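You operate a simulated robot arm through the tools that you are given. There is no shell and no other tool. Be economical: measure what you need, move in short steps, check, and stop when the job is done.

Carry out the task below with a simulated robot arm. There is one attempt and no reset: what you move stays moved.

Task
Press the navy-striped and green-striped tubes together on LOW, then switch the heat off.
Fine: those on the drawer bench; laid straight, one pressing; shut the lid at READY, open it at DONE; leave them on the pad.

It is judged by the outcome, as a careful person would: the job done as asked, and still so three seconds after it is handed in. It fails if anything else is knocked over, pushed out of place, dropped, spilled or broken. Lids that push on must go on centred and level and be pressed home; caps that screw on are set level and turned clockwise until they are tight.

Robot
A 6-joint arm with a two-finger gripper on a trunk, on a base that drives. Base frame: it is fixed to the floor where the robot stands at the start and does not move with it; the origin is under the middle of the robot, x ahead of it, y to its left, z up; the surface under the hand at the start is at about z = 0.89. Units: m, degrees, N and s.
With the tool pointing down near the work surface it reaches from about 0.38 to 0.86 m from the robot's upright axis, wherever it stands. Its first joint turns from -166.0 to 166.0 degrees. Places, roughly: navy-striped tube (30x8x3 cm) [-3.2, -5, 0.9]; press dial [0.5, -0.1, 0.9]; press lid [0.8, 0, 1.1]; press pad [0.7, 0, 0.9]; setting press [0.6, 0, 0.9]; white green-striped tube (26x8x3 cm) [0.8, -0.8, 0.9]; white navy-striped tube (26x8x3 cm) [0.5, -0.3, 0.9]. Payload 2.45 kg.
The TCP is the grasp point between the finger pads, 0.02 m short of the fingertips. In the tool frame z runs along the fingers and y along their closing line. The gripper opens to 0.14 m. The gripper's body begins 0.168 m behind the TCP.
Orientation is that of the tool frame in the base frame, as [roll, pitch, yaw] about the fixed x, y, z axes, in that order (R = Rz(yaw) Ry(pitch) Rx(roll)). With the fingers straight down and closing along the base's y, the tool's x points along the base's -x, its y along +y and its z along -z.

Tools
- The arm moves only by the tool nudge_tool. Its argument "commands" is a list of rows, each a list of 7 numbers: the shift along the base's x, y, z in units of 20 mm (1.0 is 20 mm), then the turn, a rotation vector about the base's x, y, z in units of 8 degrees (1.0 is 8 degrees), then the gripper command, from -1 (fully open) to 1 (shut), values between in proportion. In form: [[x, y, z, rx, ry, rz, gripper], ...]. A call has 1 to 10 rows; each row shifts and turns the commanded pose from where the row before left it. A call with a number of a shift or a turn outside -1 to 1 is refused whole. Rows are played at 5 a second. More than 0.05 m and 8.6 degrees between two rows, or a gripper value outside its range, and nothing of the call is played. A pose out of reach is approached as far as the arm can. The call stops where the force on the tool passes 90 N (or 10 N more than at its start, if that is more) or the arm is blocked; 0.2 s more then pass. The fingers move at their own pace (about 0.045 m/s each) and stop on an object; they squeeze with about 45 N. The grip force told is the motor's: it shows also when the fingers shut on nothing. Time passes only in rows, and 0.2 s behind the last, so rows that do not move let the fingers close. It gives the time, the measured TCP pose, the force on the tool (base axes), the opening and the grip force at its end, in the units of the frame above (readings bear some noise), with the torque about the TCP (base axes, N m) and any sound that the robot's microphone picked up.
- Cameras (640 x 400 px; columns grow to the right, rows downward): "scene" is now at [0.0843, 0.1231, 1.8432]; the picture's right is [-0.23, -0.97, 0.00], its down [-0.78, 0.18, -0.60] and it looks along [0.58, -0.14, -0.80] (base axes); focal length 269 px, centre (320, 200). "wrist" rides on the gripper at [0.078, 0.011, -0.209] in the tool frame; the picture's right is [-0.14, 0.99, 0.00], its down [-0.92, -0.13, -0.37] and it looks along [-0.37, -0.05, 0.93] (tool axes); focal length 280 px, centre (320, 200). There is no depth. A picture from a camera that has moved, and an enlarged one, comes with that camera's place and axes in the base frame and with its lens.
- camera(camera): a new picture of that camera. It takes no simulated time.
- raise_lower(by): slides the trunk up (or, below 0, down) by that many m; the arm and the scene camera ride with it, the base frame stays. It gives what a move gives, with no picture.
- steer(legs): drives the robot by 1 to 6 legs, each [ahead, left, turn to the left] in m, m and degrees, along the robot's own axes; the way and the turn of a leg run together, so that a leg with both is an arc; at most 1.5 m and 180 degrees a leg. The arm and the cameras ride along, it lands a little off, and it stops where it bumps. It gives what a move gives.
- pan_tilt(pan, tilt): turns the head with the scene camera to pan (to the left, within 143 degrees either way) and tilt (down, from -29 to 69), counted from straight ahead of the robot. It gives what a move gives.
- enlarge(camera, box): a new picture of the part [left, top, right, bottom] of that camera's present view, enlarged. It takes no simulated time.
- sign_off(): hands the job in; it is judged then, once.

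Work in short steps. Places have to be worked out from the pictures, the camera data and where the tool is seen: move nearer, look again, correct. Check each grasp and each placing, and mend what went wrong. You have 120 turns and 90 pictures in all, those below and enlarged ones among them. Open the gripper and draw the arm clear of the work before you hand the job in, unless the task says otherwise; then end with one line.

The tools are called as a command line: name --pt "numbers of a row" for each row, then --argument value for the rest, lists and objects as JSON in quotes. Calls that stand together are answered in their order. nudge_tool: Moves the arm, as the interface text tells. Its arguments: {"type":"object","properties":{"commands":{"type":"array"}},"required":["commands"]} The other tools are called the same way: raise_lower (by) slides the trunk up or down; steer (legs) drives the base; pan_tilt (pan, tilt) turns the head that bears the scene camera; camera (camera) takes a picture; enlarge (camera, box) takes an enlarged picture of a part of a camera's view; sign_off () hands the job in.

At the start:

```text
t: 0.0
position: [0.5596, -0.0109, 1.421]
orientation: [180.0, 0.1, -179.9]
force: [0.1, -0.1, 0.4]
moment: [-0.02, 0.01, 0.01]
width: 0.14
gripper_force: 0.1
trunk travel left (down, up): [-0.1, 0.13]
robot x, y, heading: [0.0003, 0.001, 0.0]
head pan, tilt: [-13.3, 53.1]
```

scene: 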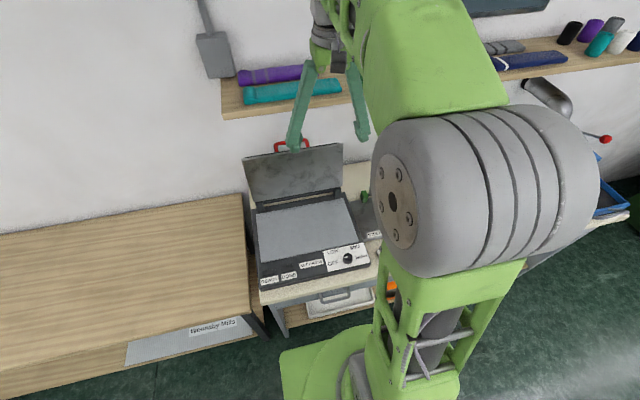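
wrist: 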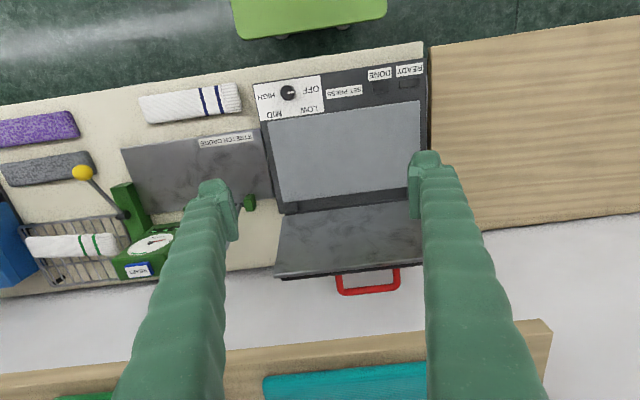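

The wrist view shows the press (lid open, red handle), the dial, the navy-striped tube on the bench and the green-striped one in a wire basket. I enlarge to read the labels.

enlarge --camera "wrist" --box '[220, 50, 460, 200]'

enlarge --camera "wrist" --box '[0, 60, 280, 300]'

enlarge --camera "scene" --box '[220, 120, 400, 330]'

```text
2.67 times, centred on (340, 125) of wrist
camera zoom: at [0.4812, 0.0006, 1.6307], right [0.14, 0.99, 0.0], down [0.92, -0.13, 0.37], along [0.37, -0.05, -0.93], focal length 748 px, centre (267, 400)
```

zoom: 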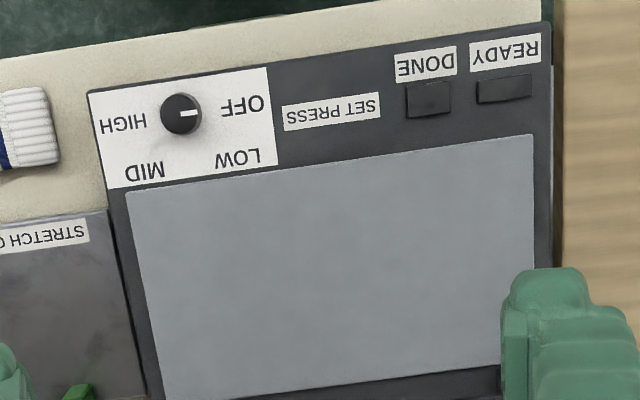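

```text
1.67 times, centred on (140, 180) of wrist
camera zoom: at [0.4812, 0.0006, 1.6307], right [0.14, 0.99, 0.0], down [0.92, -0.13, 0.37], along [0.37, -0.05, -0.93], focal length 467 px, centre (620, 233)
```

zoom: 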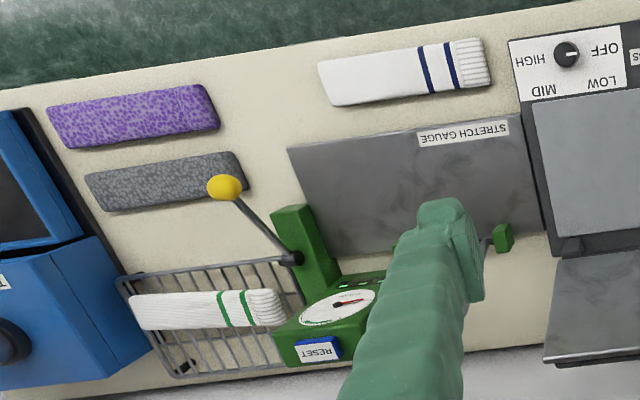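

```text
1.90 times, centred on (310, 225) of scene
camera zoom: at [0.0843, 0.1231, 1.8432], right [-0.23, -0.97, 0.0], down [-0.78, 0.18, -0.6], along [0.58, -0.14, -0.8], focal length 512 px, centre (339, 152)
```

zoom: 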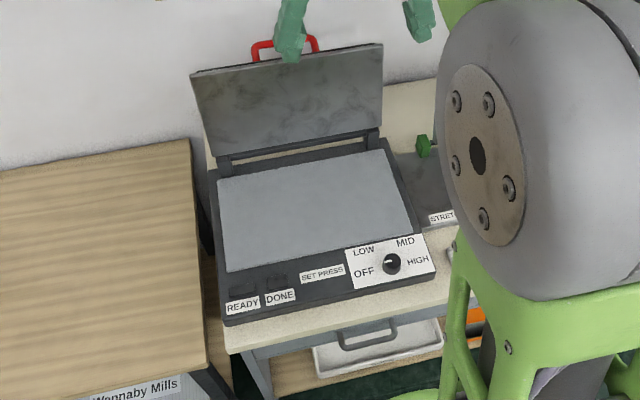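

The dial points at OFF; navy tube centre ≈ (0.475, -0.308), lying along y. I move over it at height and turn the gripper so that it closes along x.

nudge_tool --pt "-0.45 -1 -0.5 0 0 -1 -1" --pt "-0.45 -1 -0.5 0 0 -1 -1" --pt "-0.45 -1 -0.5 0 0 -1 -1" --pt "-0.45 -1 -0.5 0 0 -1 -1" --pt "-0.45 -1 -0.5 0 0 -1 -1" --pt "-0.4 -1 -0.5 0 0 -1 -1" --pt "-0.4 -1 -0.5 0 0 -1 -1" --pt "-0.4 -1 -0.5 0 0 -1 -1" --pt "-0.4 -1 -0.5 0 0 -1 -1" --pt "-0.4 -1 -0.5 0 0 -1 -1"

nudge_tool --pt "0 -1 -0.5 0 0 -1 -1" --pt "0 -1 -1 0 0 -0.25 -1" --pt "0 -1 -1 0 0 0 -1" --pt "0 -1 -1 0 0 0 -1" --pt "0 -0.85 -1 0 0 0 -1"

camera --camera "wrist"

camera --camera "scene"

```text
t: 2.2
position: [0.4756, -0.2121, 1.3195]
orientation: [180.0, 0.0, 99.9]
force: [-0.1, -0.3, 0.2]
moment: [0.01, -0.03, 0.0]
width: 0.1401
gripper_force: 0.1
trunk travel left (down, up): [-0.1, 0.13]
robot x, y, heading: [0.0021, -0.0017, -0.1]
head pan, tilt: [-13.3, 53.1]
```

```text
t: 3.4
position: [0.4753, -0.3077, 1.2305]
orientation: [180.0, 0.0, 90.0]
force: [0.8, 0.2, 0.0]
moment: [0.01, -0.04, -0.03]
width: 0.14
gripper_force: 0.0
trunk travel left (down, up): [-0.1, 0.13]
robot x, y, heading: [0.0023, -0.0016, 0.1]
head pan, tilt: [-13.3, 53.1]
```

```text
84 pictures are left
camera wrist: at [0.4849, -0.2284, 1.4396], right [0.99, -0.14, 0.0], down [-0.13, -0.92, 0.37], along [-0.05, -0.36, -0.93], focal length 280 px, centre (320, 200)
```

wrist: 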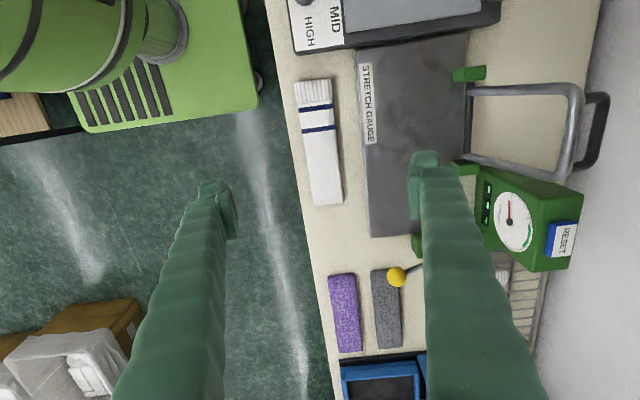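

```text
83 pictures are left
camera scene: at [0.0847, 0.1225, 1.8432], right [-0.23, -0.97, 0.0], down [-0.78, 0.18, -0.6], along [0.58, -0.14, -0.8], focal length 269 px, centre (320, 200)
```

scene: 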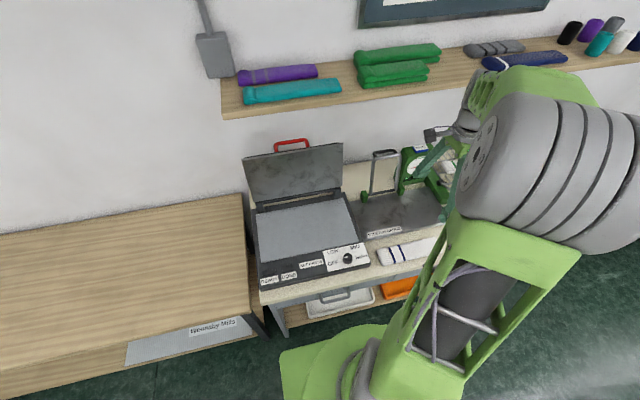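

Estimate refined to ≈ (0.473, -0.315). I descend straight around it, opening still wide.

nudge_tool --pt "0 -0.2 -1 0 0 0 -1" --pt "0 0 -1 0 0 0 -1" --pt "0 0 -1 0 0 0 -1" --pt "0 0 -1 0 0 0 -1" --pt "0 0 -1 0 0 0 -1" --pt "0 0 -1 0 0 0 -1" --pt "0 0 -1 0 0 0 -1" --pt "0 0 -1 0 0 0 -1" --pt "0 0 -1 0 0 0 -1" --pt "0 0 -1 0 0 0 -1"

nudge_tool --pt "0 0 -1 0 0 0 -1" --pt "0 0 -1 0 0 0 -1" --pt "0 0 -1 0 0 0 -1"

camera --camera "wrist"

```text
t: 5.6
position: [0.4744, -0.3112, 1.0313]
orientation: [179.9, -0.1, 90.0]
force: [0.0, -0.5, 0.0]
moment: [-0.01, 0.0, -0.03]
width: 0.1398
gripper_force: 0.1
trunk travel left (down, up): [-0.1, 0.13]
robot x, y, heading: [-0.0004, 0.0004, -0.0]
head pan, tilt: [-13.3, 53.1]
```

```text
t: 6.4
position: [0.4751, -0.3116, 0.9691]
orientation: [-179.9, 0.1, 90.1]
force: [0.3, -0.6, -0.1]
moment: [0.02, 0.0, 0.02]
width: 0.1401
gripper_force: 0.0
trunk travel left (down, up): [-0.1, 0.13]
robot x, y, heading: [-0.0003, -0.0006, 0.3]
head pan, tilt: [-13.3, 53.1]
```

```text
82 pictures are left
camera wrist: at [0.486, -0.2333, 1.1792], right [0.99, -0.14, 0.0], down [-0.13, -0.92, 0.37], along [-0.05, -0.37, -0.93], focal length 280 px, centre (320, 200)
```

wrist: 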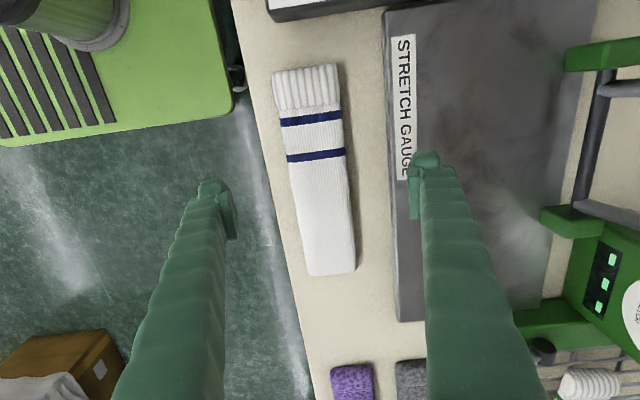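

The gauge plate's edge is at x≈0.552, so I narrow the gripper to about 0.10 m first, then go down to grasp height.

nudge_tool --pt "0 -0.6 0 0 0 0 -0.43" --pt "0 0 0 0 0 0 -0.43" --pt "0 0 -1 0 0 0 -0.43" --pt "0 0 -0.8 0 0 0 -0.43" --pt "0 0 -0.5 0 0 0 -0.43"

camera --camera "wrist"

```text
t: 7.6
position: [0.474, -0.3242, 0.9254]
orientation: [-179.9, 0.0, 90.0]
force: [-1.1, 0.2, -0.5]
moment: [0.03, 0.02, -0.01]
width: 0.1
gripper_force: 0.1
trunk travel left (down, up): [-0.1, 0.13]
robot x, y, heading: [-0.0031, 0.0005, 0.0]
head pan, tilt: [-13.3, 53.1]
```

```text
81 pictures are left
camera wrist: at [0.4856, -0.2454, 1.1354], right [0.99, -0.14, 0.0], down [-0.13, -0.92, 0.37], along [-0.05, -0.37, -0.93], focal length 280 px, centre (320, 200)
```

wrist: 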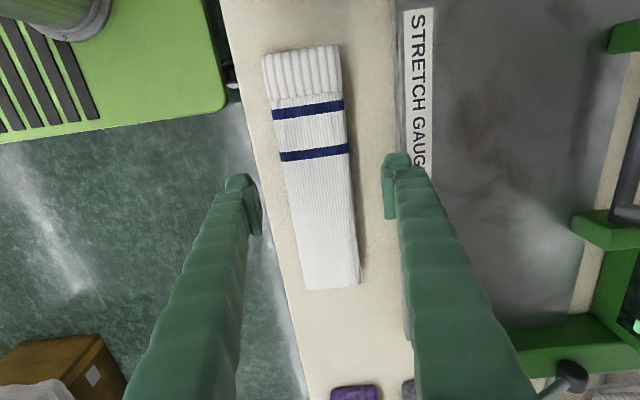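

Centred around the tube. Lower a little more and close.

nudge_tool --pt "0 0 -0.5 0 0 0 -0.43" --pt "0 0 0 0 0 0 0" --pt "0 0 0 0 0 0 0.6" --pt "0 0 0 0 0 0 1" --pt "0 0 0 0 0 0 1" --pt "0 0 0 0 0 0 1"

```text
t: 9.0
position: [0.4758, -0.3221, 0.9158]
orientation: [-180.0, 0.0, 90.0]
force: [-0.6, 0.0, -0.2]
moment: [0.0, 0.01, 0.01]
width: 0.0
gripper_force: 3.6
trunk travel left (down, up): [-0.1, 0.13]
robot x, y, heading: [0.0038, -0.0022, 0.1]
head pan, tilt: [-13.3, 53.1]
```

The fingers shut to zero, so they missed; I look.

camera --camera "wrist"

```text
80 pictures are left
camera wrist: at [0.4851, -0.2449, 1.1261], right [0.99, -0.14, 0.0], down [-0.13, -0.92, 0.37], along [-0.05, -0.37, -0.93], focal length 280 px, centre (320, 200)
```

wrist: 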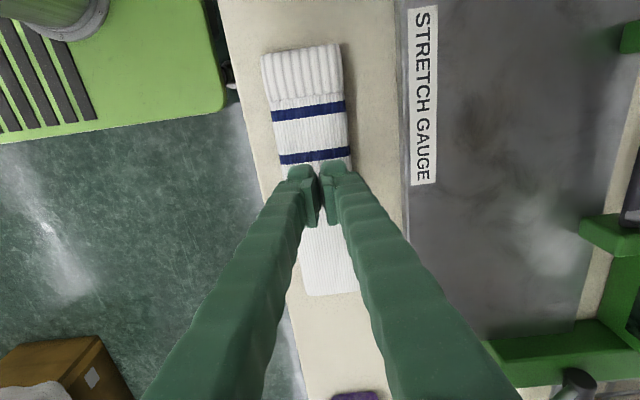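

The bench lies lower than I assumed (0.89 is the pad); the tube is under the fingers, centre ≈ (0.472, -0.336). I raise, reopen to 0.10 and descend gently.

nudge_tool --pt "0 0 0.5 0 0 0 1" --pt "-0.1 -0.7 0 0 0 0 -0.43" --pt "0 0 0 0 0 0 -0.43" --pt "0 0 0 0 0 0 -0.43" --pt "0 0 0 0 0 0 -0.43" --pt "0 0 -0.8 0 0 0 -0.43" --pt "0 0 -0.5 0 0 0 -0.43" --pt "0 0 -0.4 0 0 0 -0.43" --pt "0 0 -0.3 0 0 0 -0.43"

camera --camera "wrist"

```text
t: 11.0
position: [0.4732, -0.3367, 0.8882]
orientation: [180.0, -0.1, 90.0]
force: [-0.4, -0.2, -0.2]
moment: [-0.02, 0.02, 0.01]
width: 0.1
gripper_force: 0.0
trunk travel left (down, up): [-0.1, 0.13]
robot x, y, heading: [-0.0001, -0.0042, 0.1]
head pan, tilt: [-13.3, 53.1]
```

```text
79 pictures are left
camera wrist: at [0.4832, -0.2585, 1.0958], right [0.99, -0.14, 0.0], down [-0.13, -0.92, 0.37], along [-0.05, -0.37, -0.93], focal length 280 px, centre (320, 200)
```

wrist: 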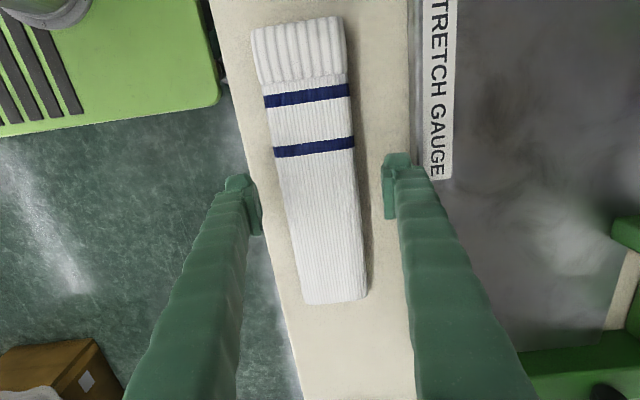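

Still free; I go down in fine steps to find the bench.

nudge_tool --pt "0 0 -0.25 0 0 0 -0.36" --pt "0 0 -0.25 0 0 0 -0.36"

enlarge --camera "wrist" --box '[200, 120, 440, 320]'

```text
t: 11.6
position: [0.473, -0.3372, 0.8754]
orientation: [180.0, 0.0, 90.1]
force: [-0.4, 0.8, 0.2]
moment: [-0.01, -0.01, 0.04]
width: 0.0952
gripper_force: 0.1
trunk travel left (down, up): [-0.1, 0.13]
robot x, y, heading: [0.0018, -0.0009, 0.1]
head pan, tilt: [-13.3, 53.1]
```

```text
2.00 times, centred on (320, 220) of wrist
camera zoom: at [0.4828, -0.2588, 1.0857], right [0.99, -0.14, 0.0], down [-0.13, -0.92, 0.37], along [-0.05, -0.37, -0.93], focal length 561 px, centre (320, 160)
```

zoom: 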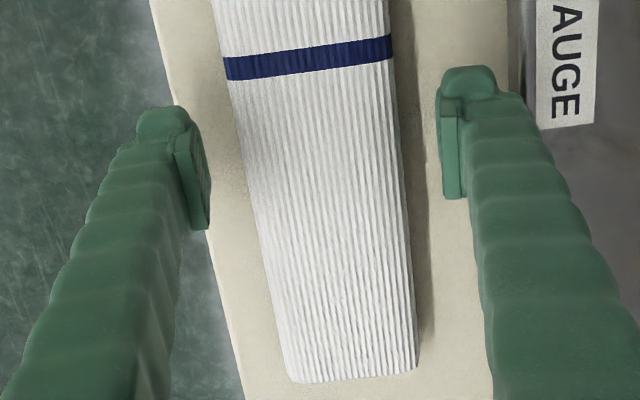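

No contact yet at tips ≈0.855; a few mm more.

nudge_tool --pt "0 0 -0.2 0 0 0 -0.36" --pt "0 0 -0.2 0 0 0 -0.36"

```text
t: 12.2
position: [0.4742, -0.3359, 0.8674]
orientation: [-180.0, 0.0, 90.0]
force: [0.3, 0.8, 0.0]
moment: [-0.02, 0.01, 0.01]
width: 0.0952
gripper_force: 0.0
trunk travel left (down, up): [-0.1, 0.13]
robot x, y, heading: [0.0002, 0.0005, 0.1]
head pan, tilt: [-13.3, 53.1]
```

Try closing here and read the width.

nudge_tool --pt "0 0 -0.15 0 0 0 -0.36" --pt "0 0 0 0 0 0 0" --pt "0 0 0 0 0 0 0"

camera --camera "wrist"

```text
t: 13.0
position: [0.4723, -0.3361, 0.8653]
orientation: [179.9, 0.0, 90.0]
force: [-0.8, 0.7, 0.7]
moment: [0.0, 0.01, 0.0]
width: 0.07
gripper_force: 0.1
trunk travel left (down, up): [-0.1, 0.13]
robot x, y, heading: [-0.0027, -0.0026, -0.2]
head pan, tilt: [-13.3, 53.1]
```

```text
77 pictures are left
camera wrist: at [0.4837, -0.2581, 1.074], right [0.99, -0.14, 0.0], down [-0.13, -0.92, 0.37], along [-0.05, -0.37, -0.93], focal length 280 px, centre (320, 200)
```

wrist: 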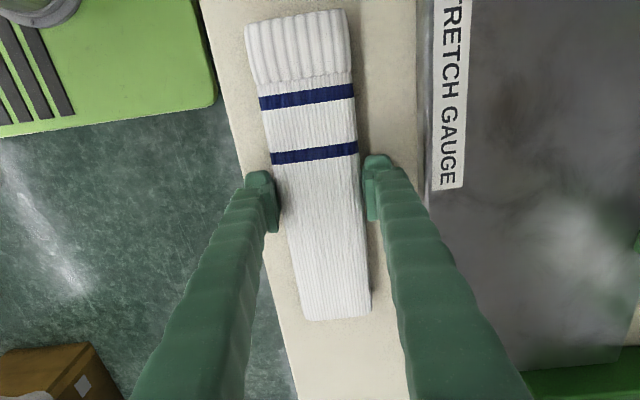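

The fingers are alongside the tube now. Close fully.

nudge_tool --pt "0 0 0 0 0 0 0.4" --pt "0 0 0 0 0 0 1" --pt "0 0 0 0 0 0 1" --pt "0 0 0 0 0 0 1"

camera --camera "wrist"

```text
t: 14.0
position: [0.4734, -0.3357, 0.8648]
orientation: [-179.9, -0.1, 90.0]
force: [-0.7, 0.2, 1.0]
moment: [-0.01, 0.0, -0.02]
width: 0.0679
gripper_force: 44.8
trunk travel left (down, up): [-0.1, 0.13]
robot x, y, heading: [-0.0033, 0.0024, 0.0]
head pan, tilt: [-13.3, 53.1]
```

```text
76 pictures are left
camera wrist: at [0.4837, -0.2581, 1.074], right [0.99, -0.14, 0.0], down [-0.13, -0.92, 0.37], along [-0.05, -0.37, -0.93], focal length 280 px, centre (320, 200)
```

wrist: 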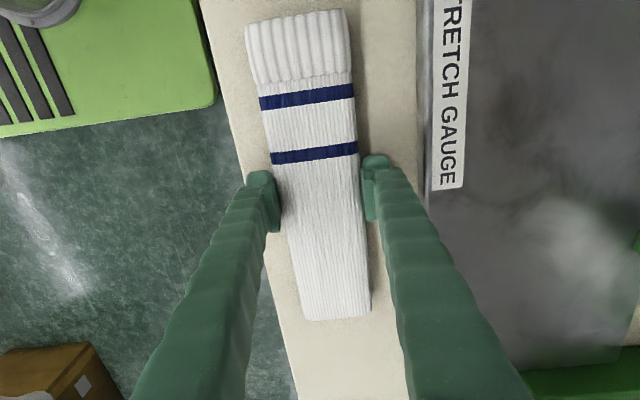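

Firm grip (0.068 m, 45 N). Lift to about z = 1.07 and view.

nudge_tool --pt "0 0 1 0 0 0 1" --pt "0 0 1 0 0 0 1" --pt "0 0 1 0 0 0 1" --pt "0 0 1 0 0 0 1" --pt "0 0 1 0 0 0 1" --pt "0 0 1 0 0 0 1" --pt "0 0 1 0 0 0 1" --pt "0 0 1 0 0 0 1" --pt "0 0 1 0 0 0 1" --pt "0 0 1 0 0 0 1"

camera --camera "wrist"

enlarge --camera "scene" --box '[220, 120, 460, 330]'

```text
t: 16.2
position: [0.4756, -0.3386, 1.065]
orientation: [179.9, 0.1, 89.9]
force: [0.7, 0.2, -0.1]
moment: [0.02, -0.03, -0.01]
width: 0.068
gripper_force: 45.2
trunk travel left (down, up): [-0.1, 0.13]
robot x, y, heading: [0.0014, -0.002, 0.0]
head pan, tilt: [-13.3, 53.1]
```

```text
75 pictures are left
camera wrist: at [0.4845, -0.26, 1.2737], right [0.99, -0.14, 0.0], down [-0.13, -0.92, 0.37], along [-0.05, -0.36, -0.93], focal length 280 px, centre (320, 200)
```

wrist: 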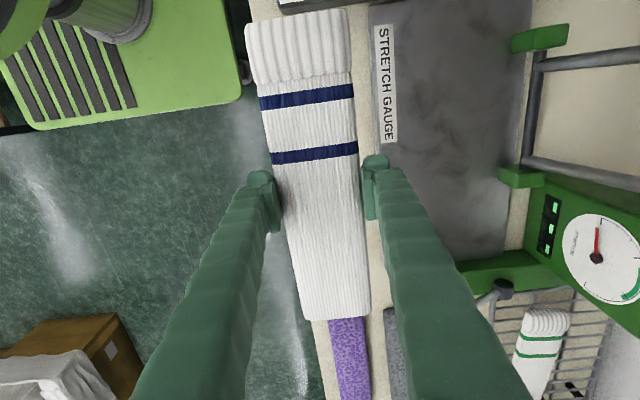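

```text
1.90 times, centred on (340, 225) of scene
camera zoom: at [0.0841, 0.1232, 1.8433], right [-0.23, -0.97, 0.0], down [-0.78, 0.18, -0.6], along [0.58, -0.14, -0.8], focal length 512 px, centre (282, 152)
```

zoom: 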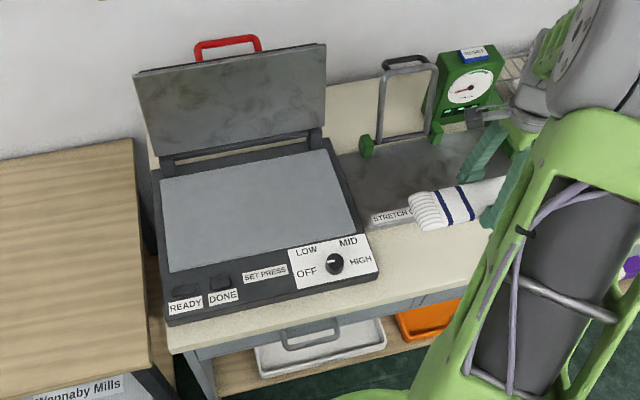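

The tube hangs straight and centred in the grip. Pad ≈ x 0.535–0.757, y -0.142–0.238; I take the navy tube to the far half, first along y, clear of the gauge, then along x.

nudge_tool --pt "0 1 0 0 0 0 1" --pt "0 1 0 0 0 0 1" --pt "0 1 0 0 0 0 1" --pt "0 1 0 0 0 0 1" --pt "0 1 0 0 0 0 1" --pt "0 1 0 0 0 0 1" --pt "0 1 0 0 0 0 1" --pt "0 1 0 0 0 0 1" --pt "0 1 0 0 0 0 1" --pt "0 1 0 0 0 0 1"

nudge_tool --pt "0 1 0 0 0 0 1" --pt "0 1 0 0 0 0 1" --pt "0.5 1 0 0 0 0 1" --pt "1 1 0 0 0 0 1" --pt "1 1 0 0 0 0 1" --pt "1 1 0 0 0 0 1" --pt "1 1 0 0 0 0 1" --pt "1 1 0 0 0 0 1" --pt "1 1 0 0 0 0 1" --pt "1 0.3 0 0 0 0 1"

camera --camera "wrist"

camera --camera "scene"

```text
t: 18.4
position: [0.4723, -0.1358, 1.0632]
orientation: [-179.9, 0.0, 90.0]
force: [0.1, 0.0, 0.3]
moment: [-0.01, 0.01, 0.02]
width: 0.0679
gripper_force: 45.3
trunk travel left (down, up): [-0.1, 0.13]
robot x, y, heading: [-0.0004, 0.0024, -0.1]
head pan, tilt: [-13.3, 53.1]
```

```text
t: 20.6
position: [0.6226, 0.0484, 1.0634]
orientation: [-180.0, 0.0, 90.0]
force: [-0.2, -0.7, -0.9]
moment: [-0.01, 0.01, 0.0]
width: 0.0673
gripper_force: 45.3
trunk travel left (down, up): [-0.1, 0.13]
robot x, y, heading: [0.0001, 0.001, -0.1]
head pan, tilt: [-13.3, 53.1]
```

```text
73 pictures are left
camera wrist: at [0.6337, 0.1267, 1.2733], right [0.99, -0.14, 0.0], down [-0.13, -0.92, 0.37], along [-0.05, -0.37, -0.93], focal length 280 px, centre (320, 200)
```

wrist: 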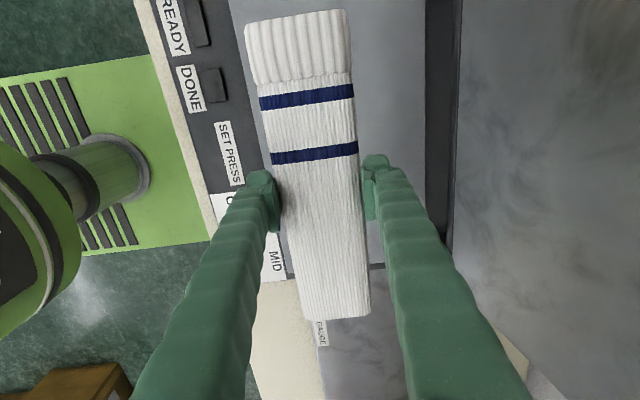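

```text
72 pictures are left
camera scene: at [0.0849, 0.1231, 1.8432], right [-0.23, -0.97, 0.0], down [-0.78, 0.18, -0.6], along [0.58, -0.14, -0.8], focal length 269 px, centre (320, 200)
```

scene: 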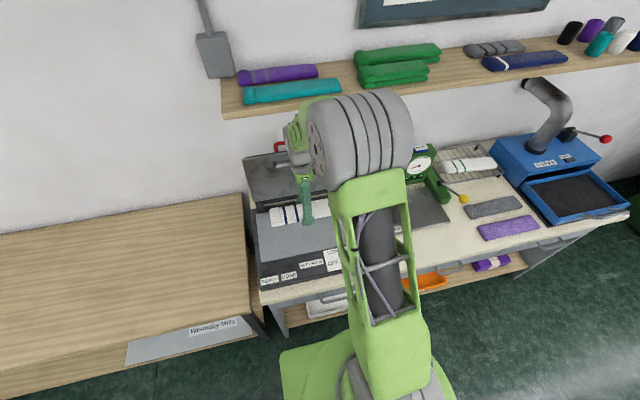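

Pad edges confirmed (x 0.534–0.765). Move to x≈0.697 and start down, watching the lid clearance.

nudge_tool --pt "1 0 0 0 0 0 1" --pt "1 0 0 0 0 0 1" --pt "1 0 -0.5 0 0 0 1" --pt "0.7 0 -1 0 0 0 1" --pt "0 0 -1 0 0 0 1" --pt "0 0 -1 0 0 0 1" --pt "0 0 -1 0 0 0 1" --pt "0 0 -0.5 0 0 0 1"

camera --camera "wrist"

enlarge --camera "scene" --box '[220, 120, 400, 300]'

```text
t: 22.4
position: [0.6976, 0.0469, 0.9658]
orientation: [179.9, 0.0, 89.9]
force: [-0.1, 0.0, 0.2]
moment: [0.01, 0.01, 0.02]
width: 0.0679
gripper_force: 45.0
trunk travel left (down, up): [-0.1, 0.13]
robot x, y, heading: [-0.0011, -0.0034, -0.2]
head pan, tilt: [-13.3, 53.1]
```

```text
71 pictures are left
camera wrist: at [0.7085, 0.126, 1.1743], right [0.99, -0.14, 0.0], down [-0.13, -0.92, 0.37], along [-0.05, -0.37, -0.93], focal length 280 px, centre (320, 200)
```

wrist: 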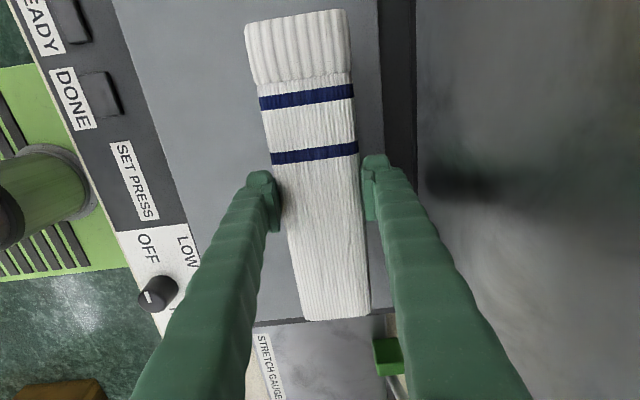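

```text
2.22 times, centred on (310, 210) of scene
camera zoom: at [0.0846, 0.1231, 1.8432], right [-0.23, -0.97, 0.0], down [-0.78, 0.18, -0.6], along [0.58, -0.14, -0.8], focal length 597 px, centre (342, 178)
```

zoom: 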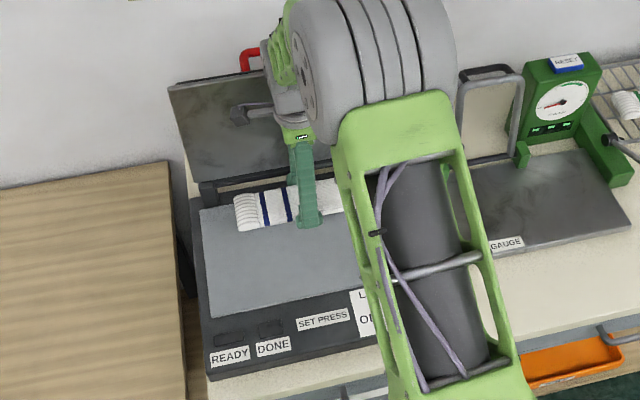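

Well aligned over the far half. Lower in fine steps to touch.

nudge_tool --pt "0 0 -0.5 0 0 0 1" --pt "0 0 -0.5 0 0 0 1" --pt "0 0 -0.3 0 0 0 1"

nudge_tool --pt "0 0 -0.2 0 0 0 1" --pt "0 0 -0.2 0 0 0 1"

enlarge --camera "wrist" --box '[200, 0, 460, 340]'

```text
t: 23.2
position: [0.6984, 0.0477, 0.9389]
orientation: [-179.9, -0.1, 90.0]
force: [0.2, 0.2, 0.4]
moment: [0.02, -0.02, 0.01]
width: 0.0677
gripper_force: 45.4
trunk travel left (down, up): [-0.1, 0.13]
robot x, y, heading: [0.0047, 0.0027, -0.2]
head pan, tilt: [-13.3, 53.1]
```

```text
t: 23.8
position: [0.6973, 0.0471, 0.9283]
orientation: [180.0, 0.0, 90.0]
force: [-0.3, -0.1, -0.3]
moment: [-0.01, 0.03, -0.01]
width: 0.0677
gripper_force: 44.6
trunk travel left (down, up): [-0.1, 0.13]
robot x, y, heading: [0.0011, -0.0002, -0.2]
head pan, tilt: [-13.3, 53.1]
```

```text
1.18 times, centred on (330, 170) of wrist
camera zoom: at [0.7077, 0.1255, 1.1386], right [0.99, -0.14, 0.0], down [-0.13, -0.92, 0.37], along [-0.05, -0.37, -0.93], focal length 330 px, centre (308, 235)
```

zoom: 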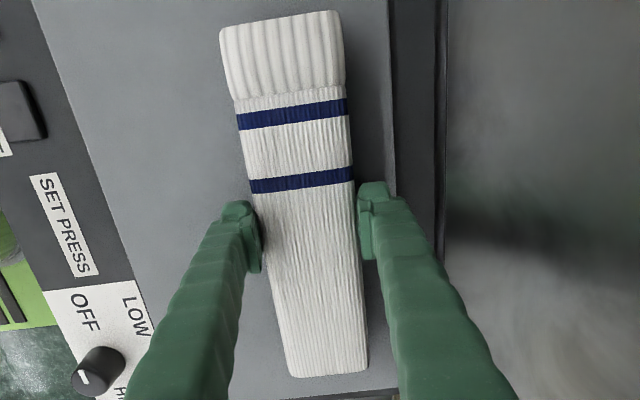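

Close to the pad, no contact yet. Continue 2–3 mm at a time.

nudge_tool --pt "0 0 -0.15 0 0 0 1" --pt "0 0 -0.15 0 0 0 1"

nudge_tool --pt "0 0 -0.15 0 0 0 1" --pt "0 0 -0.1 0 0 0 1"

```text
t: 24.4
position: [0.6965, 0.049, 0.9238]
orientation: [-180.0, 0.0, 90.0]
force: [0.5, -0.3, -1.0]
moment: [-0.01, 0.0, -0.03]
width: 0.0678
gripper_force: 44.9
trunk travel left (down, up): [-0.1, 0.13]
robot x, y, heading: [-0.0027, -0.0029, -0.1]
head pan, tilt: [-13.3, 53.1]
```

```text
t: 25.0
position: [0.6981, 0.0495, 0.9197]
orientation: [-179.9, 0.0, 90.0]
force: [0.6, 0.0, -0.5]
moment: [-0.01, 0.01, 0.02]
width: 0.0676
gripper_force: 45.2
trunk travel left (down, up): [-0.1, 0.13]
robot x, y, heading: [0.0009, -0.001, 0.2]
head pan, tilt: [-13.3, 53.1]
```

nudge_tool --pt "0 0 -0.1 0 0 0 1" --pt "0 0 -0.1 0 0 0 1"

nudge_tool --pt "0 0 -0.1 0 0 0 1" --pt "0 0 -0.1 0 0 0 1"

nudge_tool --pt "0 0 -0.1 0 0 0 1" --pt "0 0 -0.1 0 0 0 1"

```text
t: 25.6
position: [0.697, 0.0488, 0.9148]
orientation: [180.0, 0.0, 90.0]
force: [1.0, 0.6, 0.0]
moment: [0.03, 0.0, -0.02]
width: 0.0678
gripper_force: 44.9
trunk travel left (down, up): [-0.1, 0.13]
robot x, y, heading: [-0.0025, -0.0029, -0.1]
head pan, tilt: [-13.3, 53.1]
```

```text
t: 26.2
position: [0.6974, 0.0489, 0.9147]
orientation: [179.7, -0.1, 90.0]
force: [-4.2, 0.5, 31.5]
moment: [-0.1, 0.66, 0.02]
width: 0.0678
gripper_force: 44.8
trunk travel left (down, up): [-0.1, 0.13]
robot x, y, heading: [0.0001, 0.0012, -0.2]
head pan, tilt: [-13.3, 53.1]
```

```text
t: 26.8
position: [0.6974, 0.0484, 0.9127]
orientation: [179.5, 0.1, 90.0]
force: [-2.9, 2.9, 50.2]
moment: [-0.05, 0.14, 0.0]
width: 0.0683
gripper_force: 44.9
trunk travel left (down, up): [-0.1, 0.13]
robot x, y, heading: [0.0056, -0.0019, -0.4]
head pan, tilt: [-13.3, 53.1]
```

Contact at z≈0.914 (pad ≈0.893). Ease up, open slightly and withdraw straight up.

nudge_tool --pt "0 0 0.2 0 0 0 1" --pt "0 0 0 0 0 0 -0.25" --pt "0 0 0 0 0 0 -0.25" --pt "0 0 0.5 0 0 0 -0.25" --pt "0 0 1 0 0 0 -0.25" --pt "0 0 1 0 0 0 -0.25" --pt "0 0 1 0 0 0 -0.25" --pt "0 0 1 0 0 0 -0.25" --pt "-0.5 0 1 0 0 0 -0.25" --pt "-1 0 1 0 0 0 -0.25"

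camera --camera "wrist"

```text
t: 29.0
position: [0.6637, 0.0489, 1.0428]
orientation: [-179.9, 0.0, 90.0]
force: [-0.1, -0.2, 0.2]
moment: [-0.01, -0.01, 0.01]
width: 0.0874
gripper_force: 0.0
trunk travel left (down, up): [-0.1, 0.13]
robot x, y, heading: [0.0018, -0.0031, 0.1]
head pan, tilt: [-13.3, 53.1]
```

```text
68 pictures are left
camera wrist: at [0.675, 0.1276, 1.2514], right [0.99, -0.14, 0.0], down [-0.13, -0.92, 0.37], along [-0.05, -0.37, -0.93], focal length 280 px, centre (320, 200)
```

wrist: 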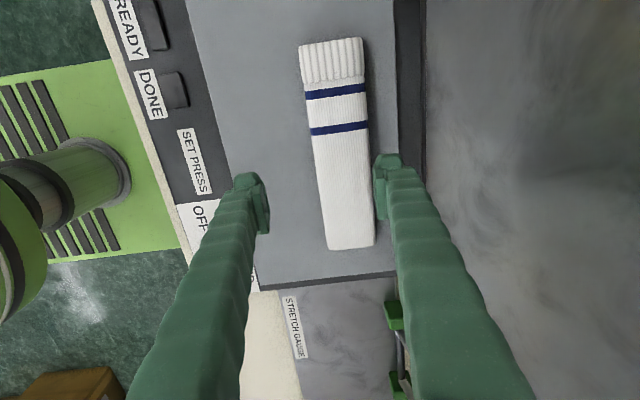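

Navy lies straight on the far half. Now I raise and retract the arm and drive right toward the green tube.

nudge_tool --pt "-1 0 1 0 0 0 -1" --pt "-1 0 1 0 0 0 -1" --pt "-1 0 1 0 0 0 -1" --pt "-1 0 1 0 0 0 -1" --pt "-1 -0.5 1 0 0 0 -1" --pt "-1 -0.5 1 0 0 0 -1" --pt "-1 -0.5 1 0 0 0 -1" --pt "-1 -0.5 1 0 0 0 -1" --pt "0 0 1 0 0 0 -1" --pt "0 0 1 0 0 0 -1"

steer --legs '[[0, -0.75, 0]]'

camera --camera "wrist"

camera --camera "scene"

```text
t: 31.2
position: [0.5088, 0.0093, 1.2423]
orientation: [180.0, 0.0, 90.0]
force: [-0.2, -0.4, 0.4]
moment: [0.0, -0.02, -0.02]
width: 0.1402
gripper_force: 0.0
trunk travel left (down, up): [-0.1, 0.13]
robot x, y, heading: [-0.0016, 0.0005, 0.1]
head pan, tilt: [-13.3, 53.1]
```

```text
t: 38.2
position: [0.5041, -0.75, 1.2416]
orientation: [-179.9, 0.0, 89.5]
force: [-0.4, -0.2, -0.5]
moment: [0.02, -0.01, -0.01]
width: 0.1402
gripper_force: 0.1
trunk travel left (down, up): [-0.1, 0.13]
robot x, y, heading: [-0.007, -0.7539, -0.6]
head pan, tilt: [-13.3, 53.1]
```

```text
67 pictures are left
camera wrist: at [0.5155, -0.672, 1.4509], right [0.99, -0.15, 0.0], down [-0.14, -0.92, 0.37], along [-0.05, -0.36, -0.93], focal length 280 px, centre (320, 200)
```

wrist: 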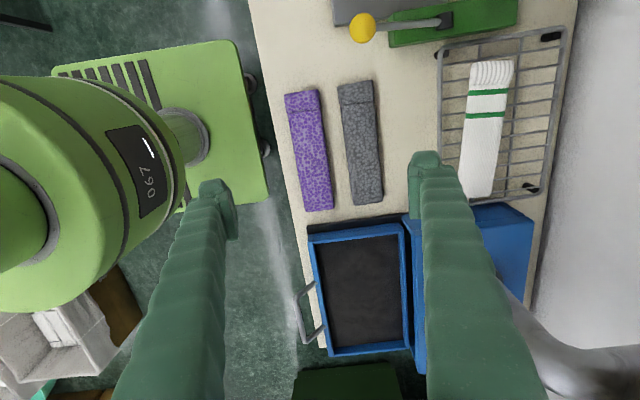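

```text
66 pictures are left
camera scene: at [0.0815, -0.6313, 1.8433], right [-0.24, -0.97, 0.0], down [-0.78, 0.19, -0.6], along [0.58, -0.14, -0.8], focal length 269 px, centre (320, 200)
```

scene: 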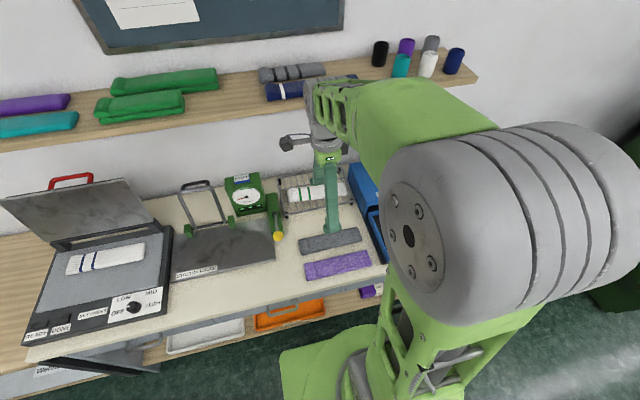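

Take a closer look at the rack and green tube.

enlarge --camera "wrist" --box '[400, 0, 600, 240]'

enlarge --camera "scene" --box '[220, 130, 400, 290]'

```text
1.67 times, centred on (500, 120) of wrist
camera zoom: at [0.5155, -0.672, 1.4509], right [0.99, -0.15, 0.0], down [-0.14, -0.92, 0.37], along [-0.05, -0.36, -0.93], focal length 467 px, centre (20, 333)
```

zoom: 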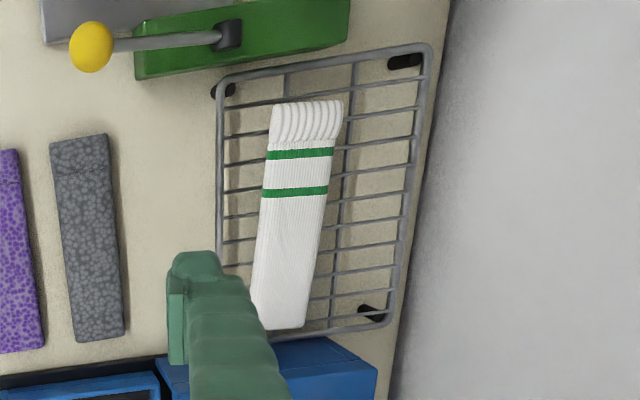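

```text
2.50 times, centred on (310, 210) of scene
camera zoom: at [0.0815, -0.6313, 1.8433], right [-0.24, -0.97, 0.0], down [-0.78, 0.19, -0.6], along [0.58, -0.14, -0.8], focal length 672 px, centre (345, 175)
```

zoom: 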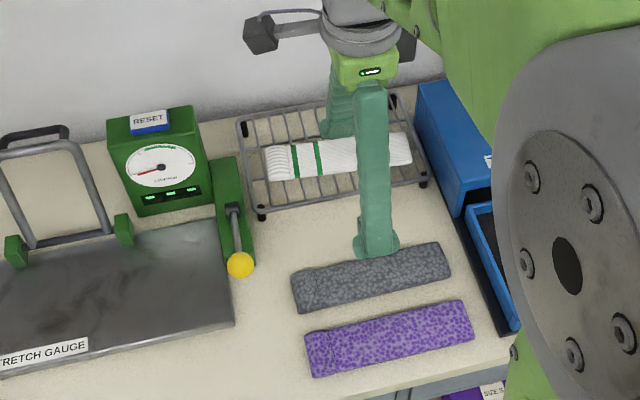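

The tube's centre is ≈ (0.834, -0.803), on a low rack; the shelf front is near x≈0.79, z≈1.36, so I'll lower the trunk and come in low. I drive slightly nearer first.

steer --legs '[[0.04, -0.04, 0.6]]'

raise_lower --by -0.1

nudge_tool --pt "1 0 -1 0 0 0 -1" --pt "1 0 -1 0 0 0 -1" --pt "1 0 -0.5 0 0 0 -1" --pt "1 0 0 0 0 0 -1" --pt "1 0 0 0 0 0 -1"

camera --camera "wrist"

camera --camera "scene"

```text
t: 39.2
position: [0.5436, -0.784, 1.2412]
orientation: [-179.9, 0.0, 90.1]
force: [-0.1, -0.1, 0.0]
moment: [0.06, 0.03, 0.02]
width: 0.14
gripper_force: 0.1
trunk travel left (down, up): [-0.1, 0.13]
robot x, y, heading: [0.0316, -0.7931, -0.1]
head pan, tilt: [-13.3, 53.1]
```

```text
t: 40.6
position: [0.5428, -0.7824, 1.142]
orientation: [180.0, 0.0, 90.1]
force: [-0.1, 0.4, -0.5]
moment: [0.02, -0.03, 0.0]
width: 0.1403
gripper_force: 0.0
trunk travel left (down, up): [0.0, 0.23]
robot x, y, heading: [0.0331, -0.7915, 0.1]
head pan, tilt: [-13.3, 53.1]
```

```text
t: 41.8
position: [0.6424, -0.7833, 1.0931]
orientation: [-180.0, 0.0, 90.1]
force: [-0.8, -0.1, 0.5]
moment: [-0.01, 0.02, 0.0]
width: 0.1401
gripper_force: 0.1
trunk travel left (down, up): [0.0, 0.23]
robot x, y, heading: [0.0326, -0.7908, 0.1]
head pan, tilt: [-13.3, 53.1]
```

```text
63 pictures are left
camera wrist: at [0.6535, -0.705, 1.3026], right [0.99, -0.14, 0.0], down [-0.13, -0.92, 0.37], along [-0.05, -0.37, -0.93], focal length 280 px, centre (320, 200)
```

wrist: 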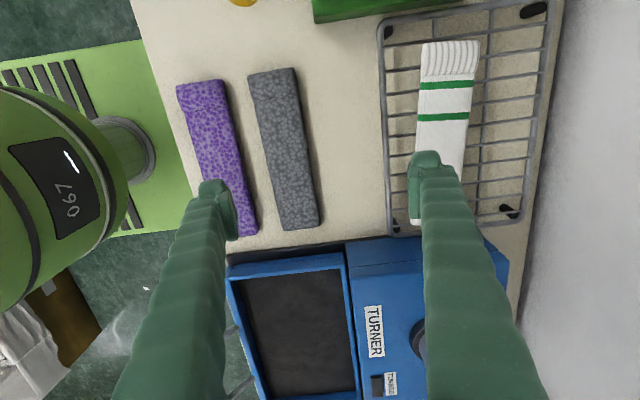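

```text
62 pictures are left
camera scene: at [0.1188, -0.6688, 1.7432], right [-0.23, -0.97, 0.0], down [-0.78, 0.18, -0.6], along [0.58, -0.14, -0.8], focal length 269 px, centre (320, 200)
```

scene: 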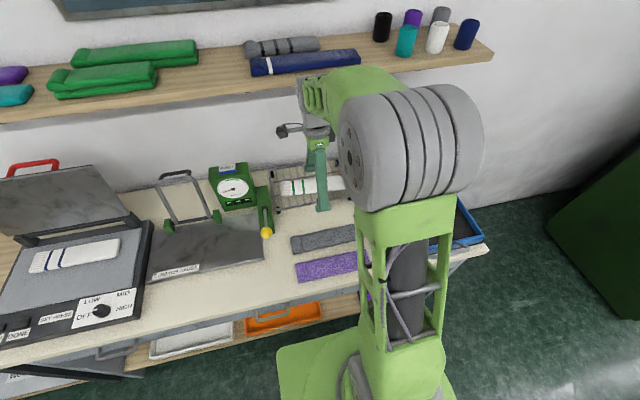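

Wrist top sits ≈0.35 m above the TCP, so I drop to z≈0.94 before moving forward under the shelf.

nudge_tool --pt "0 -0.2 -1 0 0 0 -1" --pt "0 -0.2 -1 0 0 0 -1" --pt "0 -0.2 -1 0 0 0 -1" --pt "0 -0.2 -1 0 0 0 -1" --pt "0 -0.2 -1 0 0 0 -1" --pt "0 0 -1 0 0 0 -1" --pt "0 0 -1 0 0 0 -1" --pt "0 0 -0.7 0 0 0 -1"

nudge_tool --pt "1 0 0 0 0 0 -1" --pt "1 0 0 0 0 0 -1" --pt "1 0 0 0 0 0 -1"

camera --camera "wrist"

camera --camera "scene"

```text
t: 43.6
position: [0.6417, -0.8028, 0.9377]
orientation: [-180.0, 0.0, 90.2]
force: [0.3, -0.6, -0.8]
moment: [-0.02, -0.01, -0.03]
width: 0.1397
gripper_force: 0.0
trunk travel left (down, up): [0.0, 0.23]
robot x, y, heading: [0.0328, -0.7891, 0.3]
head pan, tilt: [-13.3, 53.1]
```

```text
t: 44.4
position: [0.702, -0.8058, 0.9371]
orientation: [180.0, 0.0, 90.0]
force: [0.0, -0.8, 0.4]
moment: [-0.03, -0.06, -0.01]
width: 0.1401
gripper_force: 0.1
trunk travel left (down, up): [0.0, 0.23]
robot x, y, heading: [0.0335, -0.7885, -0.0]
head pan, tilt: [-13.3, 53.1]
```

```text
61 pictures are left
camera wrist: at [0.7121, -0.7261, 1.1463], right [0.99, -0.14, 0.0], down [-0.13, -0.92, 0.37], along [-0.05, -0.37, -0.93], focal length 280 px, centre (320, 200)
```

wrist: 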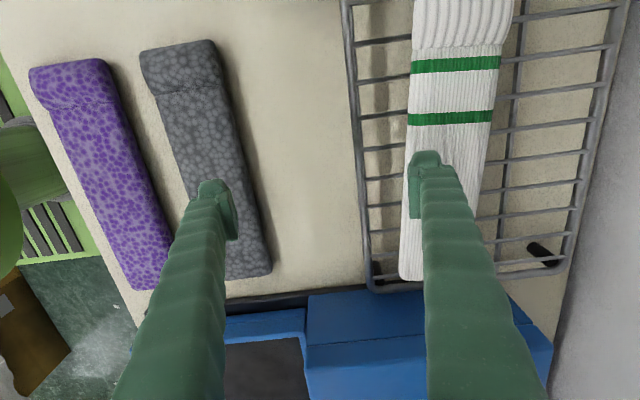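

```text
60 pictures are left
camera scene: at [0.1186, -0.6688, 1.7432], right [-0.23, -0.97, 0.0], down [-0.78, 0.18, -0.6], along [0.58, -0.14, -0.8], focal length 269 px, centre (320, 200)
```

scene: 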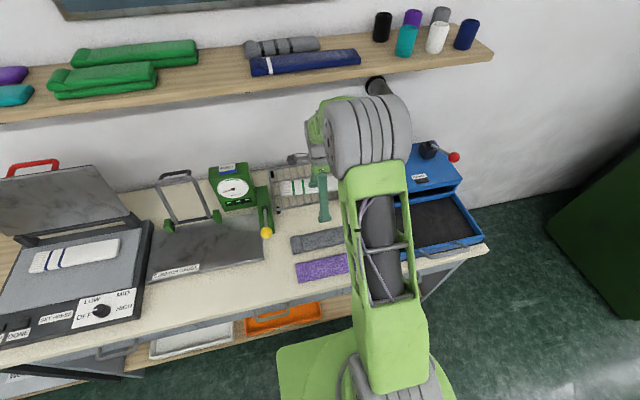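

Tube here ≈ x 0.781–0.853 at mid, tilted about 4°; centre ≈ (0.820, -0.803). I move over it, matching the angle.

nudge_tool --pt "0.5 0 0.6 0 0 0 -1" --pt "1 0 0 0 0 -0.3 -1" --pt "1 0 0 0 0 -0.2 -1" --pt "1 0 0 0 0 0 -1" --pt "1 0 0 0 0 0 -1" --pt "1 0 0 0 0 0 -1" --pt "0.4 0 0 0 0 0 -1"

camera --camera "wrist"

enlarge --camera "scene" --box '[220, 60, 460, 260]'

```text
t: 46.0
position: [0.8219, -0.8024, 0.9486]
orientation: [179.9, 0.0, 86.2]
force: [0.2, -0.6, 0.8]
moment: [0.01, 0.02, -0.01]
width: 0.1401
gripper_force: 0.1
trunk travel left (down, up): [0.0, 0.23]
robot x, y, heading: [0.0366, -0.7907, 0.1]
head pan, tilt: [-13.3, 53.1]
```

```text
59 pictures are left
camera wrist: at [0.837, -0.7252, 1.1584], right [0.98, -0.21, 0.0], down [-0.19, -0.91, 0.37], along [-0.08, -0.36, -0.93], focal length 280 px, centre (320, 200)
```

wrist: 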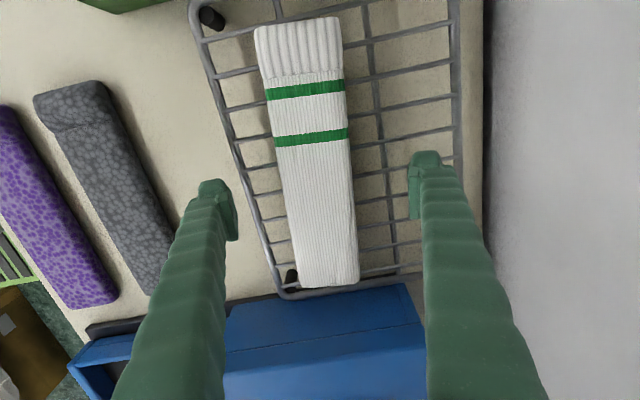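

```text
2.00 times, centred on (340, 160) of scene
camera zoom: at [0.1187, -0.6688, 1.7432], right [-0.23, -0.97, 0.0], down [-0.78, 0.18, -0.6], along [0.58, -0.14, -0.8], focal length 537 px, centre (280, 280)
```

zoom: 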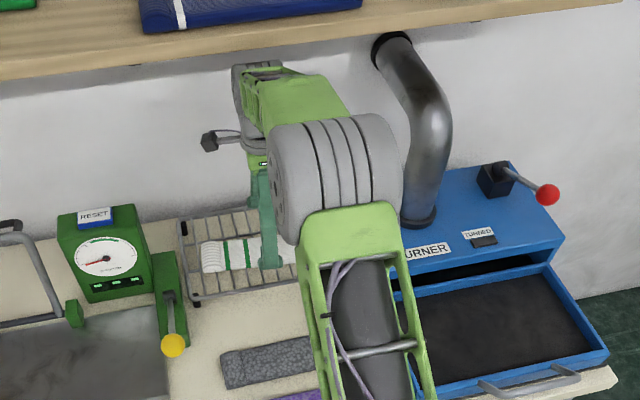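

Well centred and aligned. Narrow to 0.10 and descend cautiously.

nudge_tool --pt "0 0 0 0 0 0 -0.43" --pt "0 0 -0.5 0 0 0 -0.43" --pt "0 0 -0.5 0 0 0 -0.43" --pt "0 0 -0.5 0 0 0 -0.43" --pt "0 0 -0.25 0 0 0 -0.43"

camera --camera "wrist"

```text
t: 47.2
position: [0.822, -0.8027, 0.914]
orientation: [-180.0, 0.0, 86.1]
force: [0.2, 0.9, 0.6]
moment: [-0.01, -0.02, 0.0]
width: 0.1
gripper_force: 0.0
trunk travel left (down, up): [0.0, 0.23]
robot x, y, heading: [0.0352, -0.7926, -0.0]
head pan, tilt: [-13.3, 53.1]
```

```text
57 pictures are left
camera wrist: at [0.8365, -0.7254, 1.1233], right [0.98, -0.21, 0.0], down [-0.19, -0.91, 0.37], along [-0.08, -0.36, -0.93], focal length 280 px, centre (320, 200)
```

wrist: 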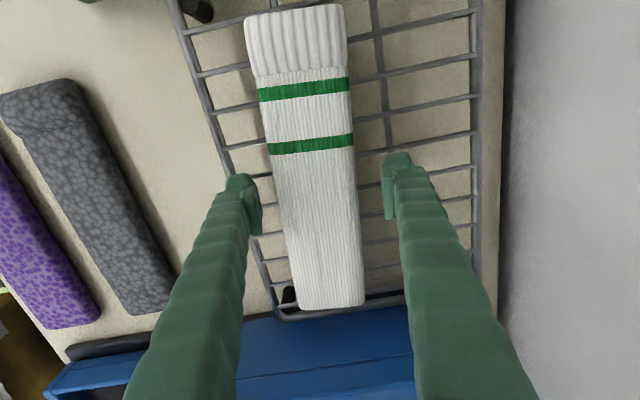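

Nearly the same relative height as the navy grasp. Lower 4 mm and close.

nudge_tool --pt "0 0.25 -0.2 0 0 0 -0.43" --pt "0 0 0 0 0 0 0.1" --pt "0 0 0 0 0 0 1" --pt "0 0 0 0 0 0 1" --pt "0 0 0 0 0 0 1"

camera --camera "wrist"

```text
t: 48.4
position: [0.8196, -0.7988, 0.9104]
orientation: [179.9, 0.0, 86.1]
force: [-0.1, 1.1, -0.2]
moment: [-0.02, -0.01, -0.01]
width: 0.068
gripper_force: 41.9
trunk travel left (down, up): [0.0, 0.23]
robot x, y, heading: [0.035, -0.7911, 0.0]
head pan, tilt: [-13.3, 53.1]
```

```text
56 pictures are left
camera wrist: at [0.836, -0.7202, 1.1196], right [0.98, -0.21, 0.0], down [-0.19, -0.91, 0.37], along [-0.08, -0.36, -0.93], focal length 280 px, centre (320, 200)
```

wrist: 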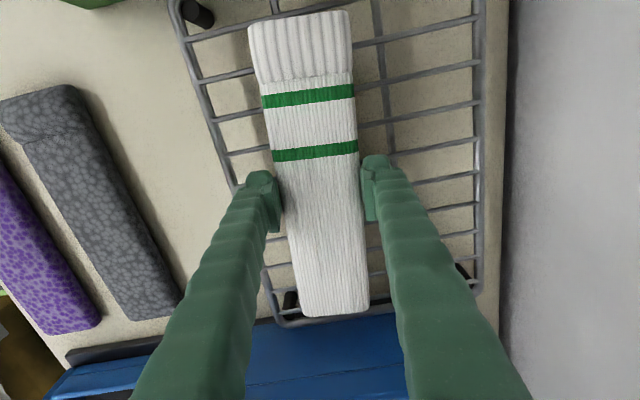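

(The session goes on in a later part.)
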